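You operate a simulated robot arm through the tools that you are given. There is no shell and no other tool.

The job below is to be done with a simulated two-armed robot. You get a single attempt, and the scene is never put back.

Task
Set feeder one to the feeder card, purge and inch till GOOD.
Fine: switch it on first; speed and volts as on the card; purge before you inch; leave it on; keep clear of the torch tips while it inches.

Only the result counts: the job must be done as asked and must still hold three seconds after the hand-in. Knocking over, shifting, dropping, spilling or breaking anything else fails it.

Robot
Two 7-joint arms with fingered hands on one trunk that stands fixed in place. Base frame: the origin is at the foot of the trunk, x ahead of it, y to its left, z up. Readings come in m, degrees, newtons and seconds.
The left shoulder is at [0.015, 0.152, 1.304], the right one opposite. With the tool pointing down near the work surface each hand reaches from about 0.38 to 0.78 m from the base axis, measured 20 degrees to its own side. Payload 3.8 kg a hand.
The TCP of each hand is the grasp point between the finger pads, 0.03 m short of the fingertips. In the tool frame z runs along the fingers and y along their closing line. The gripper opens to 0.104 m; its body begins 0.035 m behind the TCP. The gripper is a hand of 5 fingers: y runs from the thumb to the fingers, the wrist lies at [-0.015, -0.104, -0.178] in the tool frame.
Orientation is told as [roll, pitch, yaw] about the base's x, y, z axes, in that order, counted from this pose: with the fingers straight down and the wrist toward the robot, the tool's x, y and z point along [0, 1, 0], [1, 0, 0] and [0, 0, -1] of the base frame.

Tools
- The arms move only by the tool apply_moves. It takes "left_rows", "right_rows" or both (then of equal length, played together; a hand with none holds still); each is a list of rows, each an object of numbers (a shift or turn left out is 0): "dx", "dy", "dz": the shift along the tool's x, y, z in units of 30 mm (1.0 is 30 mm); "wx", "wy", "wz": the turn, a rotation vector about the tool's x, y, z in units of 5 degrees (1.0 is 5 degrees). In form: [{"dx": .., "dy": .., "dz": .., "wx": .., "wy": .., "wz": ..}, ...]. A call has 1 to 20 rows; each row shifts and turns the commanded pose from where the row before left it, along the tool's axes as they then stand. A call with a number of a shift or a turn outside -1 to 1 is refused whole. Rows are played at 5 a second. More than 0.05 m and 8.6 degrees between two rows, and nothing of the call is played. Where a pose cannot be reached the arm comes as near as it can. A force on the tool above 40 N (or 10 N above the force at the start of the call, whichever is more), or a blocked arm, ends the call early, and 0.2 s more pass. In this call time passes only in rows, and 0.2 s behind the last. The reply holds the time, the measured pose of the TCP, the force on the tool along the base axes, the opening and the grip force, in the units named above and with some noise, with the torque about the TCP (base axes, N m) and any sound that the robot's microphone picked up, and new pictures: "pictures" is both (left out), scene, wrist or none (wrist: the cameras of the hands that moved).
- Cameras (640 x 400 px; columns grow to the right, rows downward): "scene" is now at [0.0739, 0.0711, 1.4909]; the picture's right is [0.74, -0.67, -0.01], its down [-0.28, -0.29, -0.91] and it looks along [0.61, 0.68, -0.40] (base axes); focal length 235 px, centre (320, 200). "left" rides on the left gripper at [-0.08, -0.078, -0.141] in its tool frame; the picture's right is [-0.78, -0.30, 0.56], its down [0.54, -0.78, 0.33] and it looks along [0.33, 0.56, 0.76] (tool axes); focal length 247 px, centre (320, 200). "right" rides on the right gripper at [0.08, -0.078, -0.141] in its tool frame; the picture's right is [-0.78, 0.30, -0.56], its down [-0.54, -0.78, 0.33] and it looks along [-0.33, 0.56, 0.76] (tool axes); focal length 247 px, centre (320, 200). There is no depth. A picture from a camera that has moved, and an enlarged one, comes with that camera's place and axes in the base frame and with its lens. The place of the scene camera against the robot may be out by one fixed shift of up to 0.018 m in any direction.
- raise_lower(by): moves the trunk up (or, below 0, down) by that many m; the arms and the scene camera ride with it, the base frame stays. It gives what a move gives, with no picture.
- set_fingers(index, middle, ring, little, thumb_bend, thumb_turn, hand): sets how far each is bent, from 0 (flat) to 1 (curled in); at 0.3 the hand is open as for a grip, at 0.7 the pads meet at the TCP. One left out holds its place. A second passes; each finger stops where it meets its share of the squeeze, and holds until it gets a number again. It is the only way to open and close the hand. It gives what a move gives, with no picture; readings hold the bend of each and the force on index, middle, ring, little, thumb and palm. thumb_turn goes from beside the hand (0) to across from the fingers (1), as for a grip.
- head_to(pan, tilt): turns the head with the scene camera to pan (to the left, within 80 degrees either way) and tilt (down, from -29 to 69), counted from straight ahead of the robot (the tilt from the chest, where the trunk bows). It gives what a move gives, and a new picture of the scene camera.
- zoom(camera, box): a new picture of the part [left, top, right, bottom] of that camera's present view, enlarged. The clock stands still meanwhile.
- close_job(): hands the job in; it is judged then, once.

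Nothing tells you positions but the pictures and the camera data. Unless the task says otherwise, let go and move clear before handing in.

The tools are called after ">>>" as a command line: name --argument value ..., lists and objects as JSON in quotes. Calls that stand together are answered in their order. apply_moves: Moves the arms, as the interface text tells. Its arguments: {"type":"object","properties":{"left_rows":{"type":"array","items":{"type":"object","properties":{"dx":{"type":"number"},"dy":{"type":"number"},"dz":{"type":"number"},"wx":{"type":"number"},"wy":{"type":"number"},"wz":{"type":"number"}}}},"right_rows":{"type":"array","items":{"type":"object","properties":{"dx":{"type":"number"},"dy":{"type":"number"},"dz":{"type":"number"},"wx":{"type":"number"},"wy":{"type":"number"},"wz":{"type":"number"}}}},"pictures":{"type":"string","enum":["both","scene","wrist","none"]}},"required":[]} The other tools are called the same way: raise_lower (by) moves the trunk up or down; set_fingers (index, middle, ring, little, thumb_bend, thumb_turn, hand) moves the fingers one by one; head_to (pan, tilt) turns the head that bears the scene camera; zoom (camera, box) takes an enlarged picture of a part of a camera's view; close_job () hands the job in.

At the start:

```text
time_s: 0.0
left_eef_pos: [0.2894, 0.3706, 1.4231]
left_tool_rot: [-0.1, -0.1, 0.2]
left_contact_force: [0.2, 0.4, -0.4]
left_torque: [0.03, -0.01, -0.03]
left_opening: 0.1037
left_finger_force: 0.1
left_shape: jaw
left_bend: [0.3, 0.3, 0.3, 0.3, 0.3, 0.98]
left_finger forces: [0.0, 0.1, 0.1, 0.0, 0.1, 0.1]
right_eef_pos: [0.3579, 0.0672, 1.3457]
right_tool_rot: [0.0, 0.0, 0.0]
right_contact_force: [0.0, 0.3, -1.4]
right_torque: [0.05, 0.02, 0.01]
right_opening: 0.1036
right_finger_force: 0.1
right_shape: jaw
right_bend: [0.3, 0.3, 0.3, 0.3, 0.3, 0.98]
right_finger forces: [0.0, 0.0, 0.0, 0.0, 0.0, 0.1]
trunk travel left (down, up): [-0.375, 0.081]
head pan, tilt (commanded): [48.0, 23.1]
```

scene: 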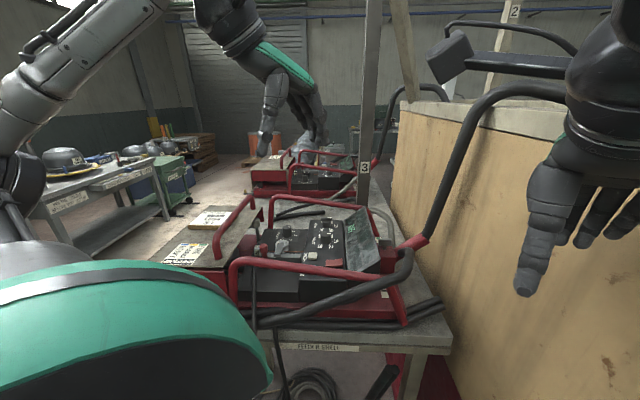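
right: 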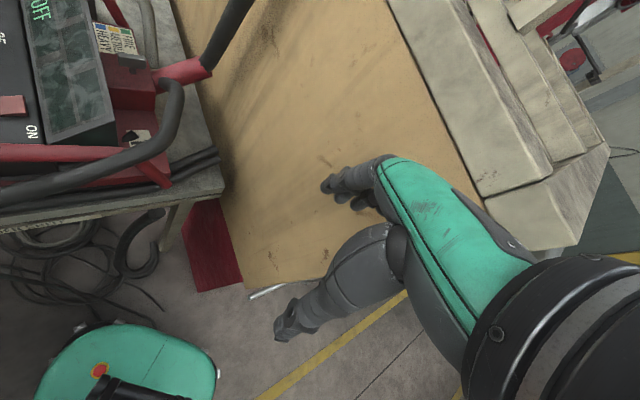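
left: 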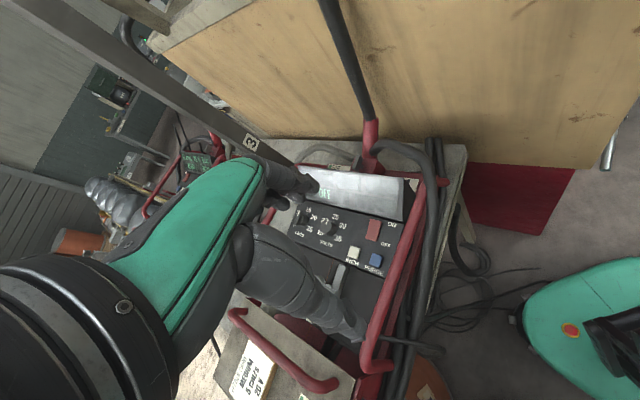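

I see a wire feeder on a table ahead-left (marked with a "3" post near it?), with more feeders behind it; there are cards and labels to read. First I zoom in to read labels and find which is feeder one.

>>> zoom --camera "scene" --box '[150, 180, 450, 367]'

>>> zoom --camera "left" --box '[200, 140, 480, 400]'

>>> zoom --camera "scene" --box '[220, 100, 420, 225]'

```text
2.13 times, centred on (300, 274) of scene
camera zoom: at [0.0739, 0.0711, 1.4909], right [0.74, -0.67, -0.01], down [-0.28, -0.29, -0.91], along [0.61, 0.68, -0.4], focal length 502 px, centre (363, 43)
```

zoom: 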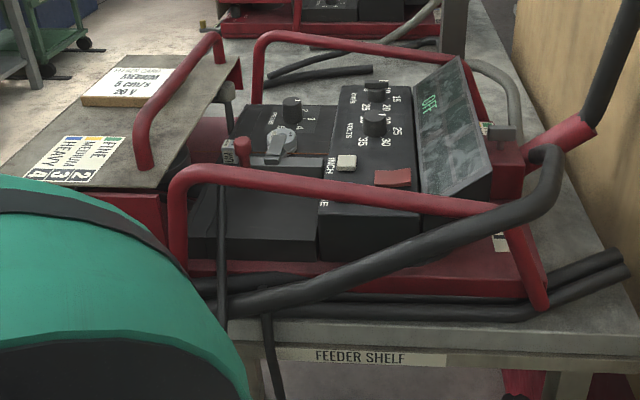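

```text
1.54 times, centred on (340, 270) of left
camera zoom: at [0.2113, 0.2904, 1.5646], right [-0.29, -0.78, -0.56], down [-0.78, 0.53, -0.33], along [0.56, 0.33, -0.76], focal length 380 px, centre (289, 92)
```

zoom: 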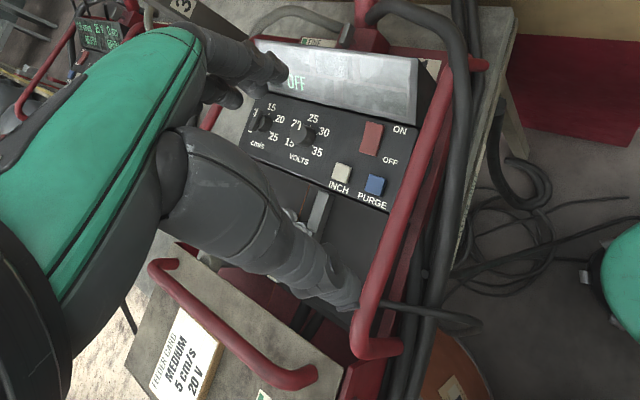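

```text
3.20 times, centred on (320, 162) of scene
camera zoom: at [0.0739, 0.0711, 1.4909], right [0.74, -0.67, -0.01], down [-0.28, -0.29, -0.91], along [0.61, 0.68, -0.4], focal length 753 px, centre (320, 320)
```

zoom: 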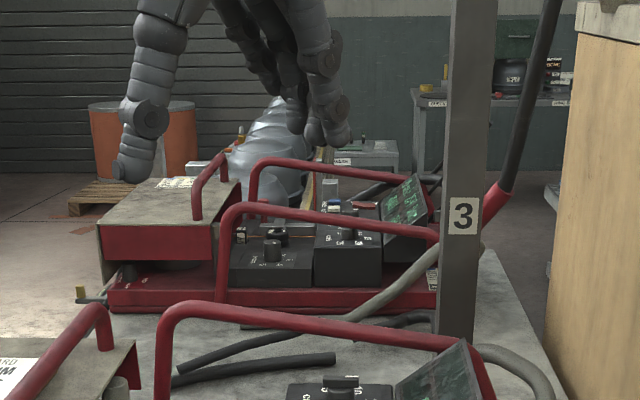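

The near feeder's panel sits roughly at (0.58, 0.48, 1.10), and a second feeder stands behind it. I need to find which is feeder one, so I turn the head and look around before moving.

>>> head_to --pan 40 --tilt 45

>>> zoom --camera "scene" --box '[160, 60, 480, 260]'

>>> zoom --camera "right" --box '[0, 0, 240, 200]'

```text
time_s: 0.8
left_eef_pos: [0.2891, 0.3704, 1.4241]
left_tool_rot: [0.0, -0.1, 0.2]
left_contact_force: [0.6, -0.2, -0.4]
left_torque: [0.01, 0.0, -0.02]
left_opening: 0.1035
left_finger_force: 0.1
left_shape: jaw
left_bend: [0.3, 0.3, 0.3, 0.3, 0.3, 0.98]
left_finger forces: [0.1, 0.0, 0.1, 0.0, 0.1, 0.0]
right_eef_pos: [0.3577, 0.068, 1.346]
right_tool_rot: [0.1, -0.1, 0.0]
right_contact_force: [-0.2, -1.4, -0.1]
right_torque: [0.0, 0.03, 0.0]
right_opening: 0.1036
right_finger_force: 0.1
right_shape: jaw
right_bend: [0.3, 0.3, 0.3, 0.3, 0.3, 0.98]
right_finger forces: [0.0, 0.0, 0.1, 0.1, 0.1, 0.1]
trunk travel left (down, up): [-0.375, 0.081]
head pan, tilt (commanded): [40.0, 45.0]
camera scene: at [0.0737, 0.0546, 1.4573], right [0.64, -0.77, -0.01], down [-0.55, -0.45, -0.7], along [0.53, 0.46, -0.72], focal length 235 px, centre (320, 200)
```

scene: 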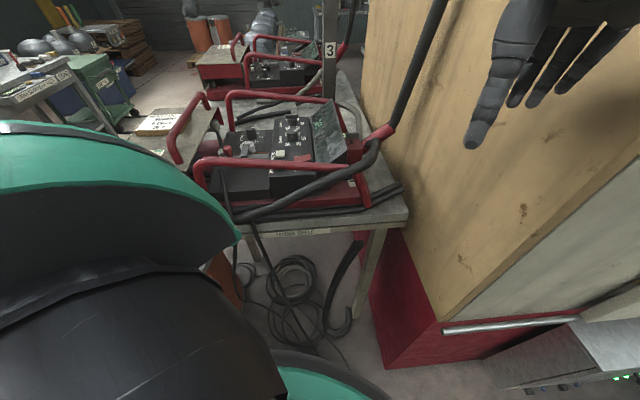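

```text
2.00 times, centred on (320, 160) of scene
camera zoom: at [0.0737, 0.0546, 1.4573], right [0.64, -0.77, -0.01], down [-0.55, -0.45, -0.7], along [0.53, 0.46, -0.72], focal length 471 px, centre (320, 280)
```

zoom: 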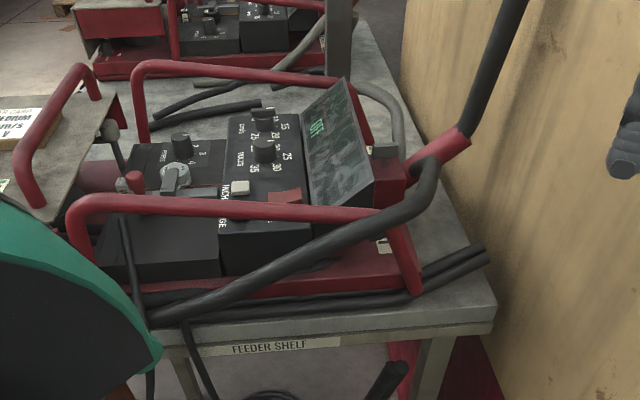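

```text
2.00 times, centred on (120, 100) of right
camera zoom: at [0.2798, 0.1477, 1.4865], right [0.3, -0.78, 0.56], down [-0.78, -0.54, -0.33], along [0.56, -0.33, -0.76], focal length 494 px, centre (720, 400)
```

zoom: 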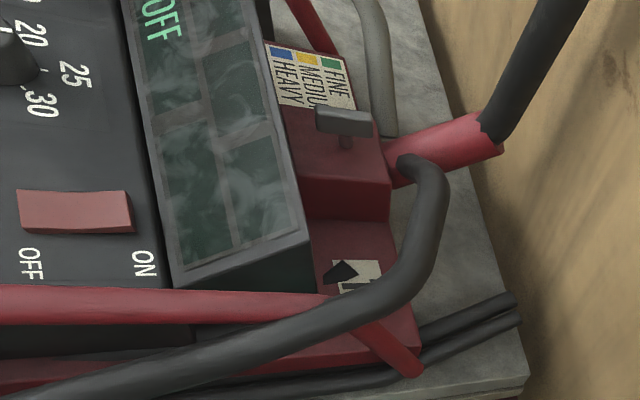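

The near feeder has a red rocker, speed and volts knobs, white INCH and blue PURGE buttons, a pressure dial 1–4, and colour-legend labels. The view is partly blocked, so I move the left hand aside to the left and bring the right camera round to read the plates and the card.

>>> apply_moves --left_rows '[{"dx": 1, "dy": -0.5}, {"dx": 1, "dy": -0.5}, {"dx": 1, "dy": -0.5}, {"dx": 1}, {"dx": 1}, {"dx": 1}, {"dx": 0}, {"dx": 0}]' --right_rows '[{"wz": -1, "dx": 0.5}, {"wz": -1, "dx": 0.5}, {"wz": -1, "dx": 0.5}, {"wz": -1, "dx": 0.5}, {"wz": -1}, {"wz": -1}, {"wz": -1}, {"wz": -1}]'

```text
time_s: 2.6
left_eef_pos: [0.2449, 0.5491, 1.4215]
left_tool_rot: [-0.1, -0.1, 0.3]
left_contact_force: [0.4, -0.4, -0.6]
left_torque: [0.01, 0.01, -0.03]
left_opening: 0.1037
left_finger_force: 0.1
left_shape: jaw
left_bend: [0.3, 0.3, 0.3, 0.3, 0.3, 0.98]
left_finger forces: [0.0, 0.0, 0.0, 0.0, 0.0, 0.0]
right_eef_pos: [0.3513, 0.1257, 1.3444]
right_tool_rot: [0.0, -0.1, 40.2]
right_contact_force: [-0.9, 0.1, 0.7]
right_torque: [0.01, 0.02, 0.0]
right_opening: 0.1036
right_finger_force: 0.0
right_shape: jaw
right_bend: [0.3, 0.3, 0.3, 0.3, 0.3, 0.98]
right_finger forces: [0.1, 0.0, 0.0, 0.0, 0.0, 0.1]
trunk travel left (down, up): [-0.375, 0.081]
head pan, tilt (commanded): [40.0, 45.0]
camera scene: at [0.074, 0.0542, 1.4572], right [0.64, -0.77, -0.01], down [-0.56, -0.45, -0.7], along [0.53, 0.45, -0.72], focal length 235 px, centre (320, 200)
camera right: at [0.2388, 0.1373, 1.4862], right [0.73, -0.4, 0.56], down [-0.25, -0.91, -0.33], along [0.64, 0.1, -0.76], focal length 247 px, centre (320, 200)
camera left: at [0.1663, 0.4702, 1.5632], right [-0.29, -0.78, -0.56], down [-0.78, 0.53, -0.33], along [0.56, 0.33, -0.76], focal length 247 px, centre (320, 200)
```

scene: 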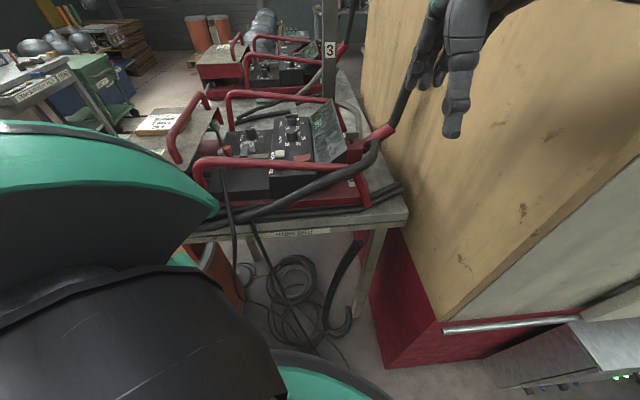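
right: 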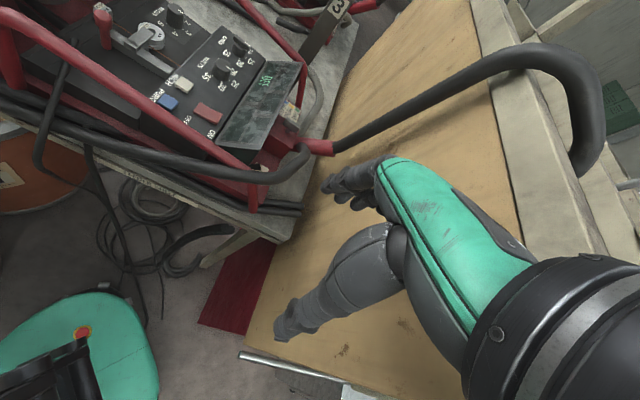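
left: 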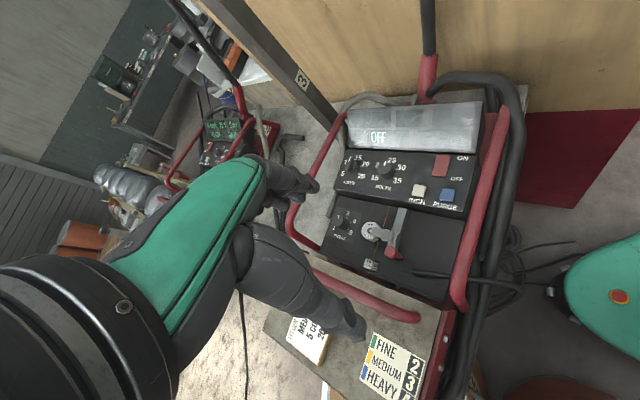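

>>> zoom --camera "left" --box '[260, 80, 540, 280]'

>>> zoom --camera "right" --box '[0, 0, 340, 220]'

>>> zoom --camera "left" --box '[240, 240, 500, 400]'

>>> zoom --camera "left" --box '[130, 60, 330, 200]'

```text
2.00 times, centred on (400, 180) of left
camera zoom: at [0.1663, 0.4702, 1.5632], right [-0.29, -0.78, -0.56], down [-0.78, 0.53, -0.33], along [0.56, 0.33, -0.76], focal length 494 px, centre (160, 240)
```

zoom: 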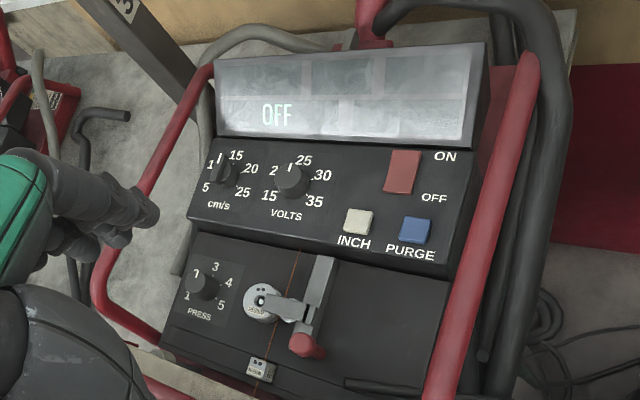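

```text
1.82 times, centred on (170, 110) of right
camera zoom: at [0.2388, 0.1373, 1.4862], right [0.73, -0.4, 0.56], down [-0.25, -0.91, -0.33], along [0.64, 0.1, -0.76], focal length 449 px, centre (593, 364)
```

zoom: 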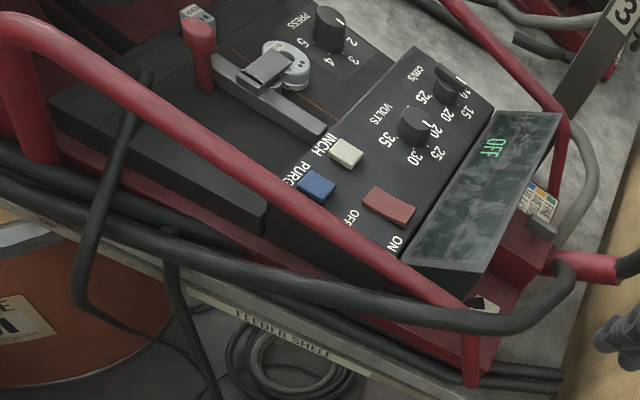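

```text
2.46 times, centred on (370, 320) of left
camera zoom: at [0.1663, 0.4702, 1.5632], right [-0.29, -0.78, -0.56], down [-0.78, 0.53, -0.33], along [0.56, 0.33, -0.76], focal length 608 px, centre (197, -95)
```

zoom: 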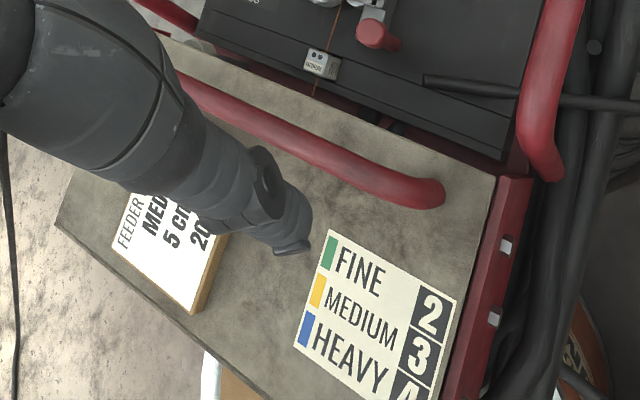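

```text
2.86 times, centred on (230, 130) of left
camera zoom: at [0.1663, 0.4702, 1.5632], right [-0.29, -0.78, -0.56], down [-0.78, 0.53, -0.33], along [0.56, 0.33, -0.76], focal length 706 px, centre (577, 400)
```

zoom: 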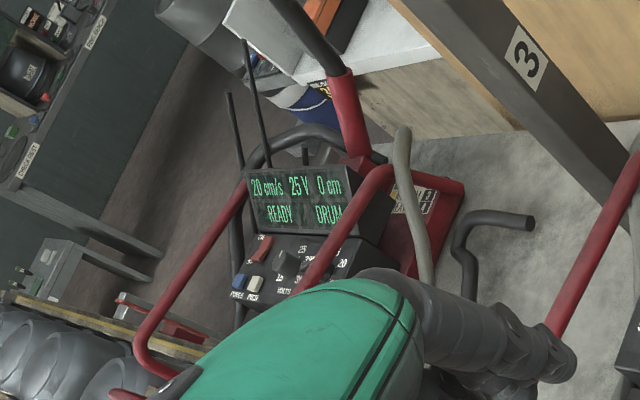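

>>> zoom --camera "left" --box '[330, 190, 430, 280]'

>>> zoom --camera "left" --box '[330, 140, 430, 200]'

>>> zoom --camera "right" --box '[220, 80, 340, 180]'

>>> zoom --camera "right" --box '[80, 0, 200, 80]'

>>> zoom --camera "scene" --box '[180, 180, 420, 360]'

```text
4.44 times, centred on (380, 235) of left
camera zoom: at [0.1663, 0.4702, 1.5632], right [-0.29, -0.78, -0.56], down [-0.78, 0.53, -0.33], along [0.56, 0.33, -0.76], focal length 1098 px, centre (53, 44)
```

zoom: 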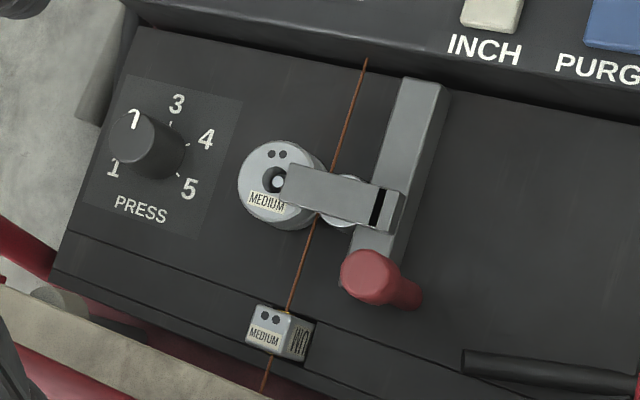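

```text
6.40 times, centred on (380, 170) of left
camera zoom: at [0.1663, 0.4702, 1.5632], right [-0.29, -0.78, -0.56], down [-0.78, 0.53, -0.33], along [0.56, 0.33, -0.76], focal length 1581 px, centre (-64, 392)
```

zoom: 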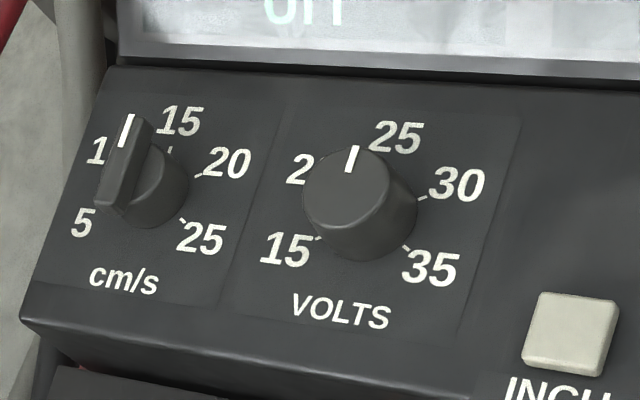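

```text
4.00 times, centred on (280, 130) of right
camera zoom: at [0.2388, 0.1373, 1.4862], right [0.73, -0.4, 0.56], down [-0.25, -0.91, -0.33], along [0.64, 0.1, -0.76], focal length 988 px, centre (480, 480)
```

zoom: 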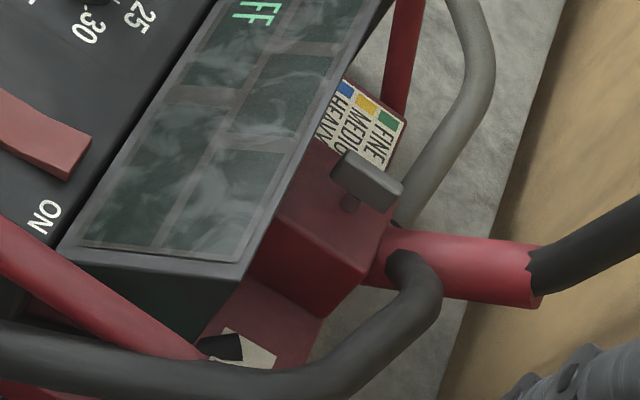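

```text
5.00 times, centred on (140, 40) of right
camera zoom: at [0.2388, 0.1373, 1.4862], right [0.73, -0.4, 0.56], down [-0.25, -0.91, -0.33], along [0.64, 0.1, -0.76], focal length 1235 px, centre (1220, 1000)
```

zoom: 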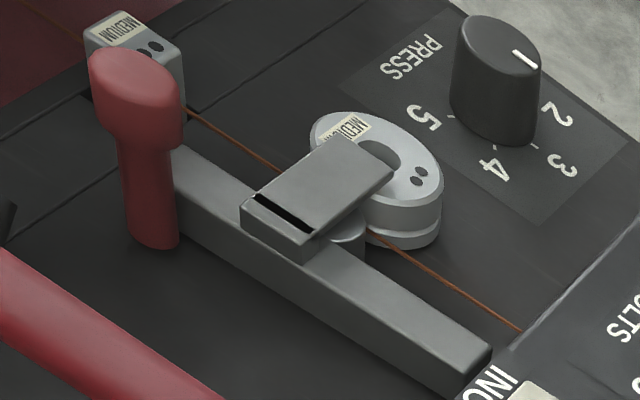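

```text
2.22 times, centred on (300, 270) of scene
camera zoom: at [0.074, 0.0542, 1.4572], right [0.64, -0.77, -0.01], down [-0.56, -0.45, -0.7], along [0.53, 0.45, -0.72], focal length 523 px, centre (364, 44)
```

zoom: 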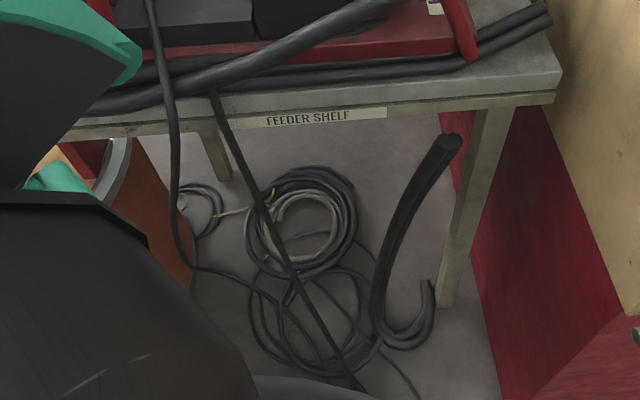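

The card reads MEDIUM, 5 cm/s, 20 V, the lid legend maps MEDIUM to 3, and the drive roll and guide already say MEDIUM. I take the rocker at about (0.417, 0.410, 1.085) and PURGE at about (0.360, 0.432, 1.083). Next I bring both cameras closer to read the PRESS pointer and the feeder's number plate.

>>> apply_moves --left_rows '[{"dx": 0.67, "dy": 0.7, "dz": 0.9}, {"dx": 0.67, "dy": 0.7, "dz": 0.9}, {"dx": 0.67, "dy": 0.7, "dz": 0.9}, {"dx": 0.67, "dy": 0.7, "dz": 0.9}, {}]' --right_rows '[{"dy": 0.67, "dz": 0.8}, {"dy": 0.67, "dz": 0.8}, {"dy": 0.67, "dz": 0.8}, {"dy": 0.67, "dz": 0.8}, {}]' --pictures "wrist"

```text
time_s: 3.9
left_eef_pos: [0.3291, 0.6313, 1.3155]
left_tool_rot: [-0.2, -0.2, 0.2]
left_contact_force: [-0.4, 0.0, -0.6]
left_torque: [-0.02, 0.01, 0.01]
left_opening: 0.1038
left_finger_force: 0.1
left_shape: jaw
left_bend: [0.3, 0.3, 0.3, 0.3, 0.3, 0.98]
left_finger forces: [0.0, 0.0, 0.0, 0.0, 0.0, 0.1]
right_eef_pos: [0.4111, 0.1785, 1.2491]
right_tool_rot: [-0.1, 0.0, 40.2]
right_contact_force: [0.0, -0.5, 0.6]
right_torque: [0.01, -0.06, -0.01]
right_opening: 0.1039
right_finger_force: 0.0
right_shape: jaw
right_bend: [0.3, 0.3, 0.3, 0.3, 0.3, 0.98]
right_finger forces: [0.0, 0.0, 0.0, 0.0, 0.0, 0.0]
trunk travel left (down, up): [-0.375, 0.081]
head pan, tilt (commanded): [40.0, 45.0]
camera right: at [0.2991, 0.1898, 1.3894], right [0.73, -0.4, 0.56], down [-0.25, -0.91, -0.33], along [0.64, 0.1, -0.76], focal length 247 px, centre (320, 200)
camera left: at [0.251, 0.5515, 1.4577], right [-0.29, -0.78, -0.56], down [-0.78, 0.53, -0.33], along [0.56, 0.33, -0.76], focal length 247 px, centre (320, 200)
```

right: 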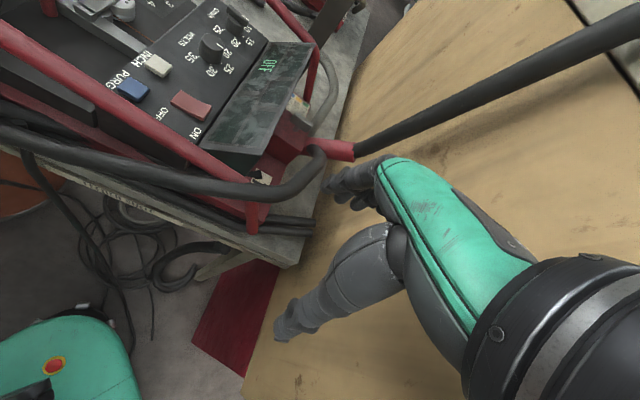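
left: 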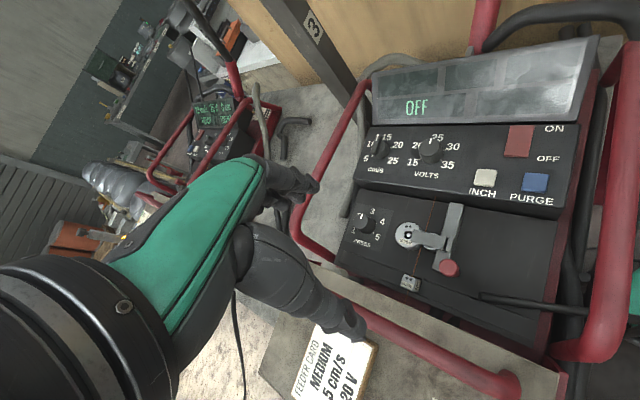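

>>> zoom --camera "left" --box '[340, 195, 400, 255]'

>>> zoom --camera "right" --box '[225, 85, 345, 245]'

>>> zoom --camera "left" --box '[350, 120, 470, 190]'

>>> zoom --camera "left" --box '[280, 310, 390, 400]'

>>> zoom --camera "left" --box '[140, 60, 320, 180]'

```text
6.67 times, centred on (370, 225) of left
camera zoom: at [0.251, 0.5515, 1.4577], right [-0.29, -0.78, -0.56], down [-0.78, 0.53, -0.33], along [0.56, 0.33, -0.76], focal length 1646 px, centre (-13, 33)
```

zoom: 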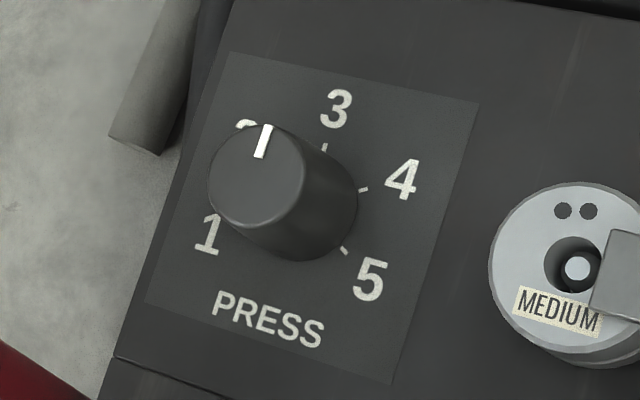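

```text
2.50 times, centred on (285, 165) of right
camera zoom: at [0.2991, 0.1898, 1.3894], right [0.73, -0.4, 0.56], down [-0.25, -0.91, -0.33], along [0.64, 0.1, -0.76], focal length 617 px, centre (408, 288)
```

zoom: 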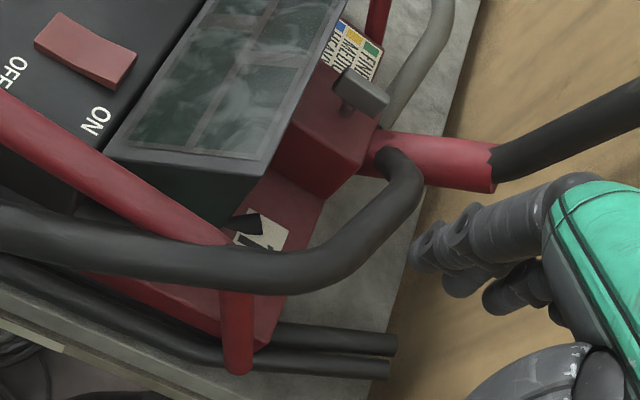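

```text
5.33 times, centred on (410, 155) of left
camera zoom: at [0.251, 0.5515, 1.4577], right [-0.29, -0.78, -0.56], down [-0.78, 0.53, -0.33], along [0.56, 0.33, -0.76], focal length 1317 px, centre (-160, 440)
```

zoom: 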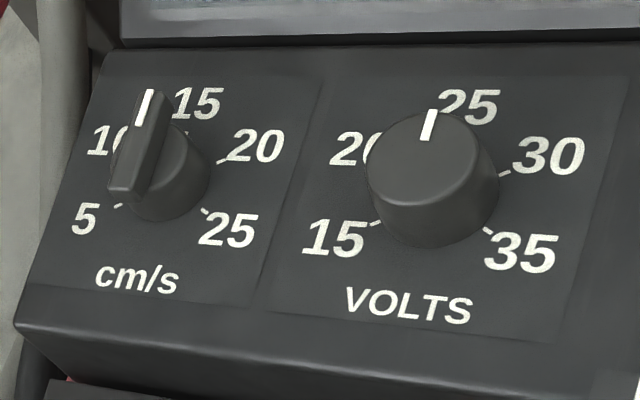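

```text
4.44 times, centred on (335, 355) of left
camera zoom: at [0.251, 0.5515, 1.4577], right [-0.29, -0.78, -0.56], down [-0.78, 0.53, -0.33], along [0.56, 0.33, -0.76], focal length 1098 px, centre (253, -489)
```

zoom: 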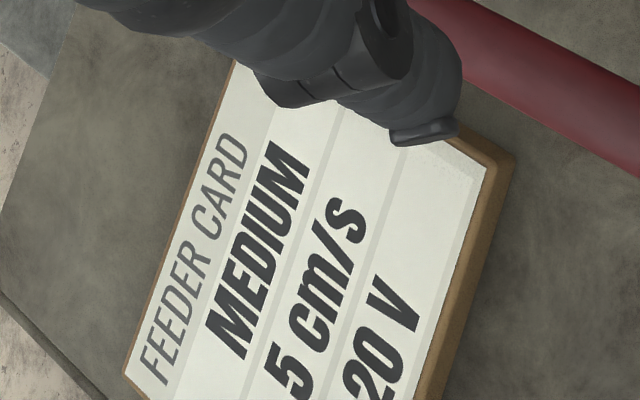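

```text
3.33 times, centred on (230, 120) of left
camera zoom: at [0.251, 0.5515, 1.4577], right [-0.29, -0.78, -0.56], down [-0.78, 0.53, -0.33], along [0.56, 0.33, -0.76], focal length 823 px, centre (620, 467)
```

zoom: 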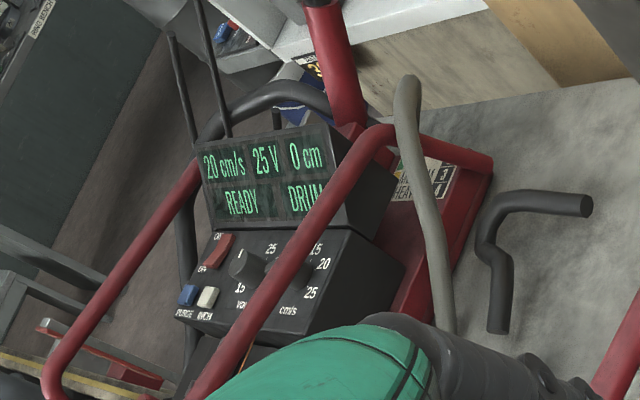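

All three pointers sit at 12 o'clock: speed at about 15, volts at about 25, and PRESS at 3, which is what MEDIUM needs. The far feeder is at about (1.10, 0.98), out of reach. I look right and around for any other feeder and for the number plates.

>>> head_to --pan -20 --tilt 35

>>> head_to --pan 75 --tilt 30

>>> head_to --pan 48 --tilt 35

>>> zoom --camera "scene" --box '[200, 60, 400, 185]'

```text
time_s: 5.2
left_eef_pos: [0.3278, 0.6315, 1.3168]
left_tool_rot: [-0.2, -0.2, 0.1]
left_contact_force: [0.0, 0.3, 0.3]
left_torque: [-0.03, 0.0, 0.03]
left_opening: 0.1038
left_finger_force: 0.1
left_shape: jaw
left_bend: [0.3, 0.3, 0.3, 0.3, 0.3, 0.98]
left_finger forces: [0.0, 0.0, 0.0, 0.1, 0.0, 0.0]
right_eef_pos: [0.4108, 0.1784, 1.2498]
right_tool_rot: [0.0, 0.0, 40.1]
right_contact_force: [0.0, -0.6, 0.0]
right_torque: [0.0, 0.0, -0.02]
right_opening: 0.1038
right_finger_force: 0.0
right_shape: jaw
right_bend: [0.3, 0.3, 0.3, 0.3, 0.3, 0.98]
right_finger forces: [0.0, 0.0, 0.1, 0.2, 0.0, 0.0]
trunk travel left (down, up): [-0.375, 0.081]
head pan, tilt (commanded): [-20.0, 35.0]
camera scene: at [0.0944, -0.0277, 1.4717], right [-0.34, -0.94, 0.01], down [-0.55, 0.2, -0.81], along [0.76, -0.28, -0.59], focal length 235 px, centre (320, 200)
```

scene: 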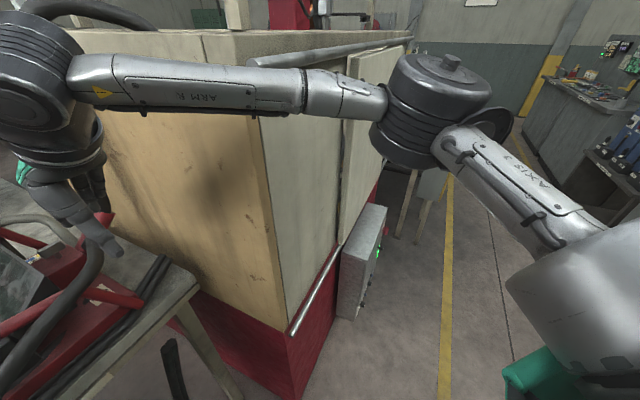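

```text
time_s: 6.9
left_eef_pos: [0.3297, 0.6302, 1.3169]
left_tool_rot: [-0.1, 0.0, 0.2]
left_contact_force: [-1.1, -0.3, -0.4]
left_torque: [0.01, 0.01, -0.01]
left_opening: 0.1038
left_finger_force: 0.1
left_shape: jaw
left_bend: [0.3, 0.3, 0.3, 0.3, 0.3, 0.98]
left_finger forces: [0.0, 0.1, 0.0, 0.1, 0.0, 0.1]
right_eef_pos: [0.4107, 0.1779, 1.2489]
right_tool_rot: [0.0, -0.1, 39.9]
right_contact_force: [-1.2, 0.0, 0.2]
right_torque: [-0.02, -0.01, -0.01]
right_opening: 0.1038
right_finger_force: 0.0
right_shape: jaw
right_bend: [0.3, 0.3, 0.3, 0.3, 0.3, 0.98]
right_finger forces: [0.0, 0.0, 0.1, 0.1, 0.0, 0.0]
trunk travel left (down, up): [-0.375, 0.081]
head pan, tilt (commanded): [75.0, 30.0]
camera scene: at [0.0353, 0.0897, 1.4806], right [0.97, -0.26, -0.02], down [-0.15, -0.48, -0.86], along [0.21, 0.84, -0.5], focal length 235 px, centre (320, 200)
```

scene: 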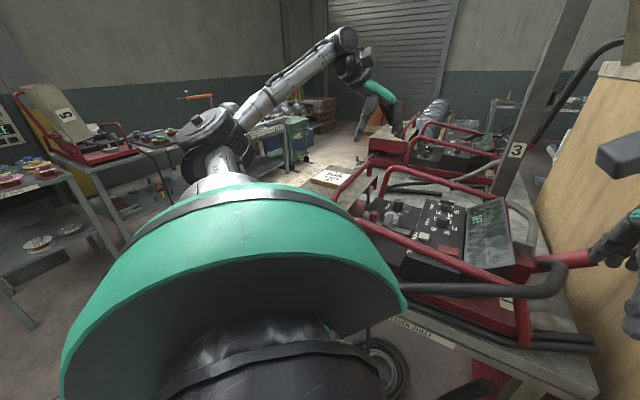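

```text
time_s: 7.8
left_eef_pos: [0.3288, 0.6311, 1.3163]
left_tool_rot: [0.0, -0.1, 0.2]
left_contact_force: [-0.1, 0.1, 0.2]
left_torque: [-0.02, 0.0, 0.0]
left_opening: 0.1039
left_finger_force: 0.0
left_shape: jaw
left_bend: [0.3, 0.3, 0.3, 0.3, 0.3, 0.98]
left_finger forces: [0.0, 0.0, 0.0, 0.0, 0.0, 0.0]
right_eef_pos: [0.4095, 0.1785, 1.2493]
right_tool_rot: [0.0, 0.1, 40.1]
right_contact_force: [1.1, 0.1, -0.2]
right_torque: [-0.05, -0.05, 0.0]
right_opening: 0.1036
right_finger_force: 0.1
right_shape: jaw
right_bend: [0.3, 0.3, 0.3, 0.3, 0.3, 0.98]
right_finger forces: [0.1, 0.0, 0.1, 0.0, 0.0, 0.0]
trunk travel left (down, up): [-0.375, 0.081]
head pan, tilt (commanded): [48.0, 35.0]
camera scene: at [0.0706, 0.0679, 1.4721], right [0.74, -0.67, -0.01], down [-0.4, -0.43, -0.81], along [0.54, 0.61, -0.58], focal length 235 px, centre (320, 200)
```

scene: 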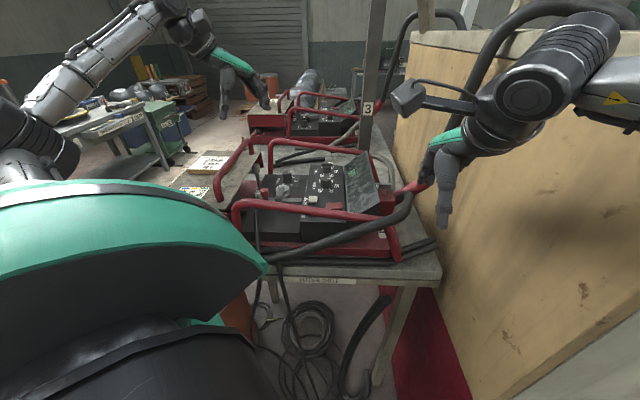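

```text
3.20 times, centred on (300, 122) of scene
camera zoom: at [0.0706, 0.0679, 1.4721], right [0.74, -0.67, -0.01], down [-0.4, -0.43, -0.81], along [0.54, 0.61, -0.58], focal length 753 px, centre (384, 448)
```

zoom: 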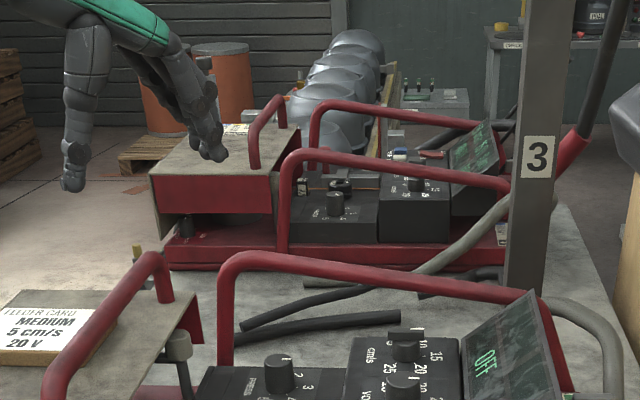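

>>> head_to --pan 75 --tilt 30

>>> zoom --camera "scene" --box '[0, 60, 200, 185]'

>>> zoom --camera "scene" --box '[460, 260, 580, 350]'

>>> zoom --camera "scene" --box '[340, 120, 560, 290]'

```text
time_s: 8.7
left_eef_pos: [0.3283, 0.6302, 1.3164]
left_tool_rot: [-0.2, -0.2, 0.3]
left_contact_force: [-0.3, -0.3, -0.1]
left_torque: [0.01, -0.01, -0.02]
left_opening: 0.1036
left_finger_force: 0.1
left_shape: jaw
left_bend: [0.3, 0.3, 0.3, 0.3, 0.3, 0.98]
left_finger forces: [0.1, 0.1, 0.1, 0.0, 0.1, 0.1]
right_eef_pos: [0.4122, 0.1795, 1.2492]
right_tool_rot: [-0.1, 0.0, 40.1]
right_contact_force: [-0.5, -0.7, -0.4]
right_torque: [-0.02, 0.0, 0.0]
right_opening: 0.1038
right_finger_force: 0.1
right_shape: jaw
right_bend: [0.3, 0.3, 0.3, 0.3, 0.3, 0.98]
right_finger forces: [0.1, 0.0, 0.0, 0.1, 0.0, 0.1]
trunk travel left (down, up): [-0.375, 0.081]
head pan, tilt (commanded): [75.0, 30.0]
camera scene: at [0.0353, 0.0897, 1.4806], right [0.97, -0.26, -0.02], down [-0.15, -0.48, -0.86], along [0.21, 0.84, -0.5], focal length 235 px, centre (320, 200)
```

scene: 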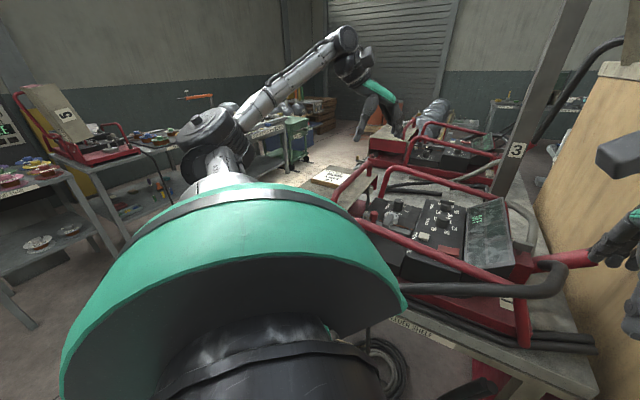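

```text
3.20 times, centred on (100, 122) of scene
camera zoom: at [0.0353, 0.0897, 1.4806], right [0.97, -0.26, -0.02], down [-0.15, -0.48, -0.86], along [0.21, 0.84, -0.5], focal length 753 px, centre (1024, 448)
```

zoom: 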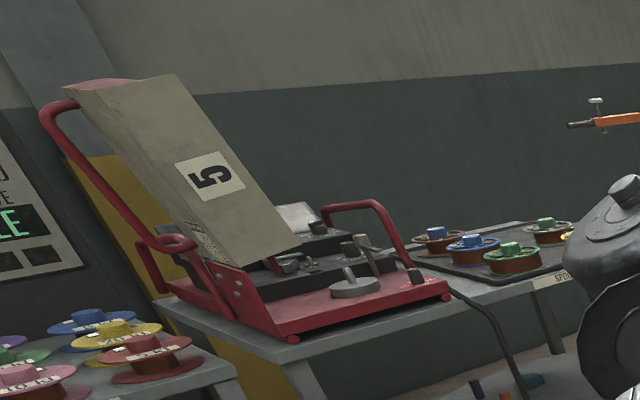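

```text
4.44 times, centred on (520, 305) of scene
camera zoom: at [0.0353, 0.0897, 1.4806], right [0.97, -0.26, -0.02], down [-0.15, -0.48, -0.86], along [0.21, 0.84, -0.5], focal length 1046 px, centre (-569, -267)
```

zoom: 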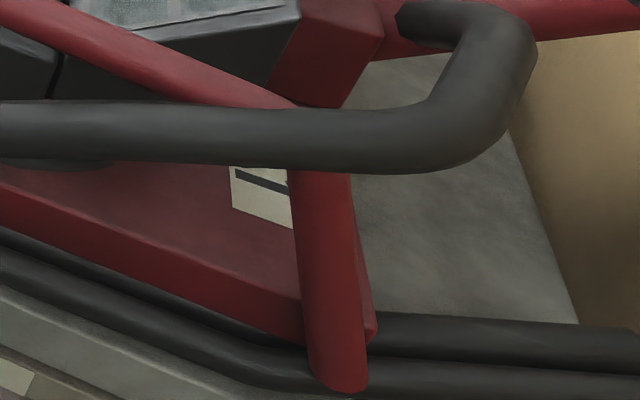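

```text
2.35 times, centred on (450, 205) of scene
camera zoom: at [0.0353, 0.0897, 1.4806], right [0.97, -0.26, -0.02], down [-0.15, -0.48, -0.86], along [0.21, 0.84, -0.5], focal length 554 px, centre (14, 188)
```

zoom: 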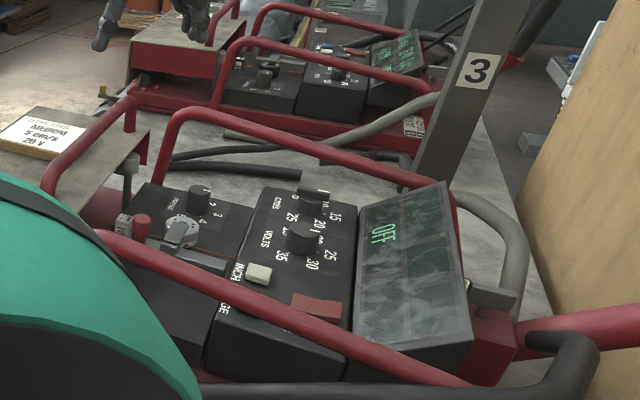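

No other feeder is within reach: the far-left one is number 5 and the second on this shelf is too far. The plate beside the near feeder's connector is half hidden by the cable, so I lift and swing the right camera over to read it and get an overhead view of the panel.

>>> apply_moves --right_rows '[{"dz": -1, "wz": -1}, {"dz": -1, "wz": -1}, {"dz": -1, "wz": -1}, {"dz": -1, "wz": -1}, {"dz": -1, "wz": -1}, {"wz": -1}, {"wz": -1}, {"dy": 0.8}, {"dy": 0.8}, {"dy": 0.8}, {"dy": 0.8, "dx": -0.3}, {}]' --pictures "both"

>>> zoom --camera "right" --box '[160, 50, 480, 250]'

```text
time_s: 11.3
left_eef_pos: [0.3285, 0.631, 1.3167]
left_tool_rot: [-0.1, -0.1, 0.1]
left_contact_force: [-0.5, -0.6, -0.6]
left_torque: [-0.01, 0.04, 0.0]
left_opening: 0.1038
left_finger_force: 0.0
left_shape: jaw
left_bend: [0.3, 0.3, 0.3, 0.3, 0.3, 0.98]
left_finger forces: [0.0, 0.0, 0.1, 0.0, 0.0, 0.1]
right_eef_pos: [0.4187, 0.1924, 1.4001]
right_tool_rot: [0.0, 0.0, 65.0]
right_contact_force: [-0.1, 0.6, 0.6]
right_torque: [-0.03, 0.0, -0.01]
right_opening: 0.1034
right_finger_force: 0.1
right_shape: jaw
right_bend: [0.3, 0.3, 0.3, 0.3, 0.3, 0.98]
right_finger forces: [0.0, 0.1, 0.0, 0.1, 0.0, 0.1]
right hand out of reach, approached as far as the arm can: row 6, 7, 8, 9, 10, 11
trunk travel left (down, up): [-0.375, 0.081]
head pan, tilt (commanded): [75.0, 30.0]
camera scene: at [0.0352, 0.0899, 1.4806], right [0.97, -0.26, -0.02], down [-0.15, -0.48, -0.86], along [0.21, 0.84, -0.5], focal length 235 px, centre (320, 200)
camera right: at [0.3137, 0.1565, 1.5406], right [0.83, -0.06, 0.56], down [0.16, -0.93, -0.33], along [0.54, 0.36, -0.76], focal length 247 px, centre (320, 200)
```

scene: 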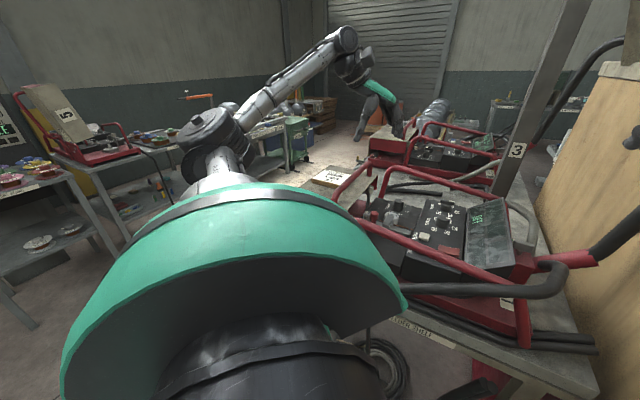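
right: 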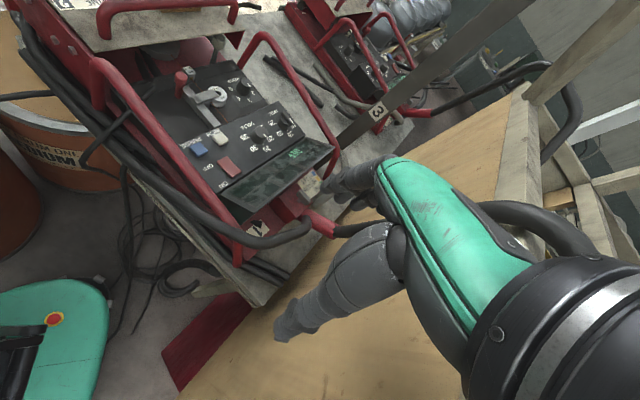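

```text
2.00 times, centred on (320, 150) of right
camera zoom: at [0.3137, 0.1565, 1.5406], right [0.83, -0.06, 0.56], down [0.16, -0.93, -0.33], along [0.54, 0.36, -0.76], focal length 494 px, centre (320, 300)
```

zoom: 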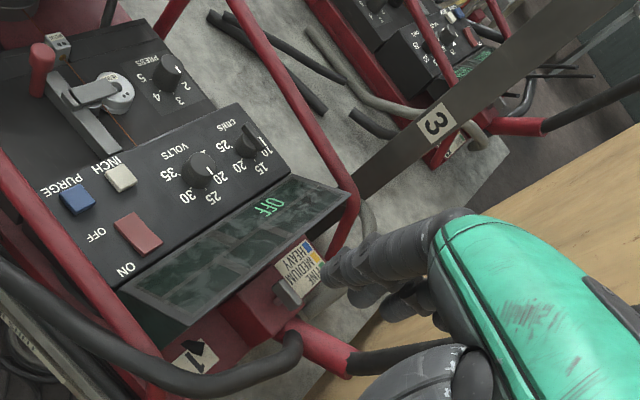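

>>> zoom --camera "right" --box '[230, 200, 310, 260]'

>>> zoom --camera "right" --box '[370, 100, 420, 140]'

>>> zoom --camera "right" --box '[0, 60, 140, 180]'

>>> zoom --camera "right" --box '[160, 50, 340, 220]'

```text
6.67 times, centred on (270, 230) of right
camera zoom: at [0.3137, 0.1565, 1.5406], right [0.83, -0.06, 0.56], down [0.16, -0.93, -0.33], along [0.54, 0.36, -0.76], focal length 1646 px, centre (653, 0)
```

zoom: 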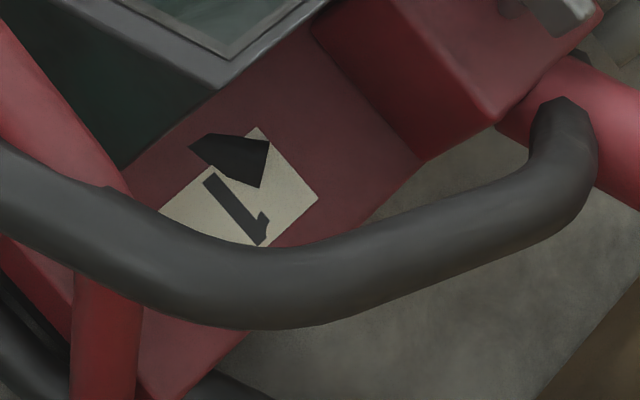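

```text
10.00 times, centred on (395, 120) of right
camera zoom: at [0.3137, 0.1565, 1.5406], right [0.83, -0.06, 0.56], down [0.16, -0.93, -0.33], along [0.54, 0.36, -0.76], focal length 2470 px, centre (-430, 1000)
```

zoom: 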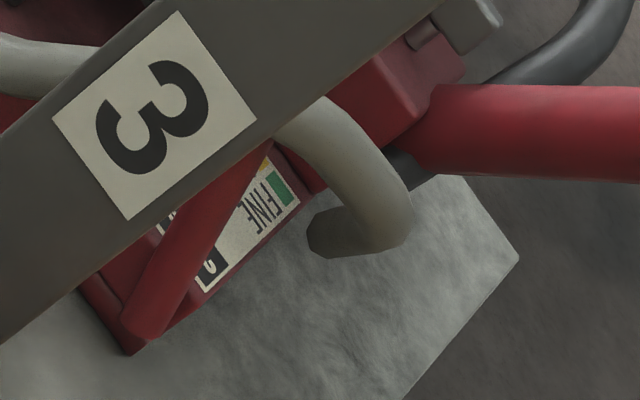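

```text
3.33 times, centred on (70, 120) of right
camera zoom: at [0.3137, 0.1565, 1.5406], right [0.83, -0.06, 0.56], down [0.16, -0.93, -0.33], along [0.54, 0.36, -0.76], focal length 823 px, centre (1153, 467)
```

zoom: 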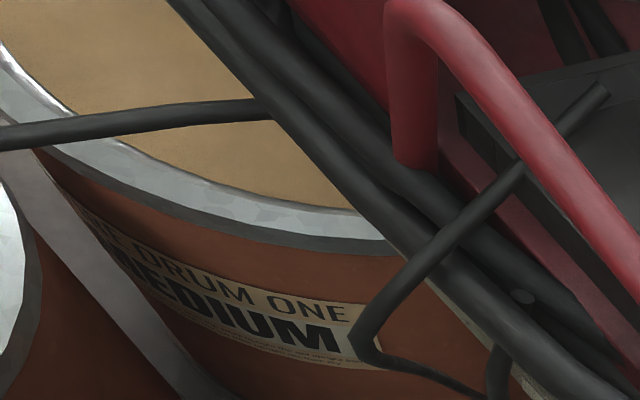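

```text
2.35 times, centred on (250, 135) of right
camera zoom: at [0.3137, 0.1565, 1.5406], right [0.83, -0.06, 0.56], down [0.16, -0.93, -0.33], along [0.54, 0.36, -0.76], focal length 581 px, centre (485, 353)
```

zoom: 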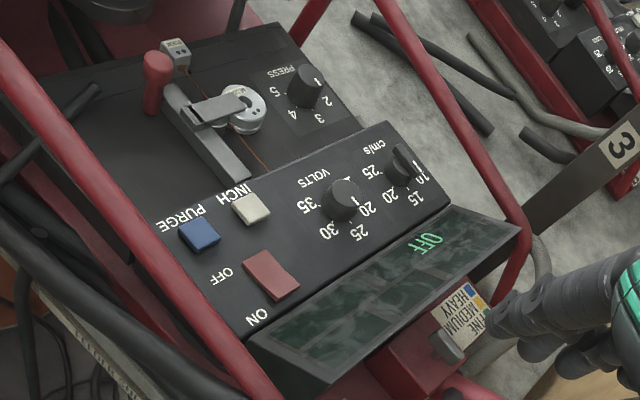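

The plate clearly reads "1" and the drum under the shelf reads "WIRE DRUM ONE MEDIUM", so this is feeder one. Triangulated: rocker (0.420, 0.411, 1.08), PURGE (0.361, 0.433, 1.08), INCH (0.398, 0.471, 1.08), volts knob (0.476, 0.504, top 1.10), speed knob (0.535, 0.564, top 1.105). Next I shape the left hand into a pointing index finger.

>>> set_fingers --hand "left" --index 0 --middle 1 --ring 1 --little 1 --thumb_bend 0.9 --thumb_turn 0.5

>>> head_to --pan 60 --tilt 20

>>> zoom --camera "left" --box '[0, 0, 640, 400]'

>>> zoom --camera "right" --box '[0, 0, 640, 400]'

```text
time_s: 12.3
left_eef_pos: [0.3294, 0.631, 1.3162]
left_tool_rot: [-0.1, -0.2, 0.2]
left_contact_force: [-0.1, 0.4, -0.3]
left_torque: [0.0, 0.0, 0.04]
left_opening: 0.0609
left_finger_force: 0.1
left_shape: fingers
left_bend: [0.0, 1.0, 1.0, 1.0, 0.9, 0.51]
left_finger forces: [0.0, 0.0, 0.0, 0.0, 0.1, 0.0]
right_eef_pos: [0.4198, 0.1928, 1.3993]
right_tool_rot: [0.1, -0.1, 65.0]
right_contact_force: [-0.1, 0.0, -1.0]
right_torque: [-0.02, 0.0, -0.02]
right_opening: 0.1038
right_finger_force: 0.3
right_shape: jaw
right_bend: [0.3, 0.3, 0.3, 0.3, 0.3, 0.98]
right_finger forces: [0.1, 0.1, 0.0, 0.0, 0.0, 0.0]
trunk travel left (down, up): [-0.375, 0.081]
head pan, tilt (commanded): [75.0, 30.0]
```

```text
time_s: 13.1
left_eef_pos: [0.3294, 0.6309, 1.3165]
left_tool_rot: [-0.1, 0.0, 0.2]
left_contact_force: [0.6, 0.8, -0.2]
left_torque: [0.02, -0.02, 0.0]
left_opening: 0.0607
left_finger_force: 0.1
left_shape: fingers
left_bend: [0.0, 1.0, 1.0, 1.0, 0.9, 0.51]
left_finger forces: [0.1, 0.1, 0.0, 0.1, 0.1, 0.1]
right_eef_pos: [0.4201, 0.1924, 1.3989]
right_tool_rot: [0.0, 0.0, 65.0]
right_contact_force: [-0.6, 0.1, 0.3]
right_torque: [0.03, 0.01, 0.02]
right_opening: 0.1036
right_finger_force: 0.1
right_shape: jaw
right_bend: [0.3, 0.3, 0.3, 0.3, 0.3, 0.98]
right_finger forces: [0.0, 0.0, 0.0, 0.0, 0.0, 0.1]
trunk travel left (down, up): [-0.375, 0.081]
head pan, tilt (commanded): [60.0, 20.0]
camera scene: at [0.0586, 0.0831, 1.4962], right [0.87, -0.5, -0.02], down [-0.19, -0.3, -0.94], along [0.46, 0.81, -0.35], focal length 235 px, centre (320, 200)
```

scene: 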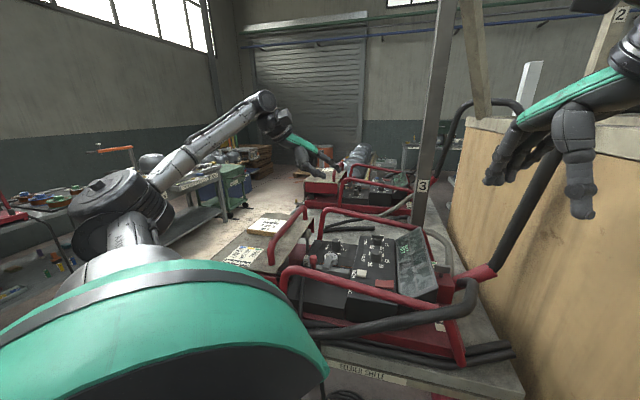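

```text
1.00 times, centred on (320, 200) of left (not enlarged: the box is as wide or as high as the picture)
camera zoom: at [0.2509, 0.5515, 1.4578], right [-0.29, -0.78, -0.56], down [-0.78, 0.53, -0.33], along [0.56, 0.33, -0.76], focal length 247 px, centre (320, 200)
```

zoom: 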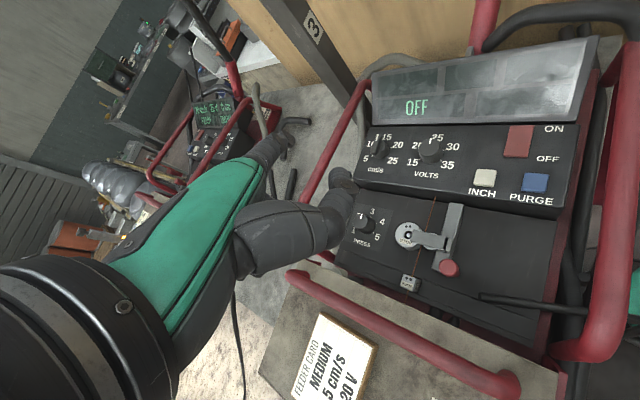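

```text
1.00 times, centred on (320, 200) of right (not enlarged: the box is as wide or as high as the picture)
camera zoom: at [0.3137, 0.1564, 1.5407], right [0.83, -0.06, 0.56], down [0.16, -0.93, -0.33], along [0.54, 0.36, -0.76], focal length 247 px, centre (320, 200)
```

zoom: 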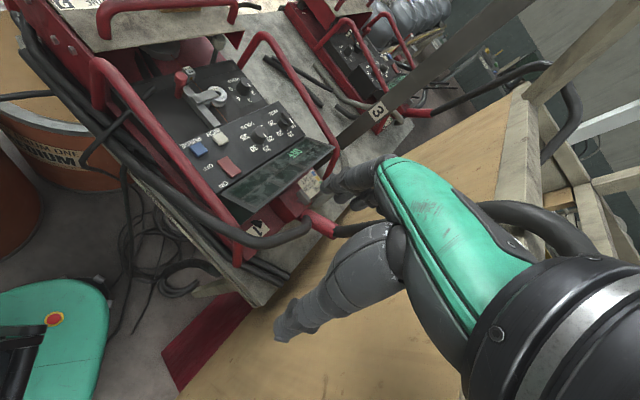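

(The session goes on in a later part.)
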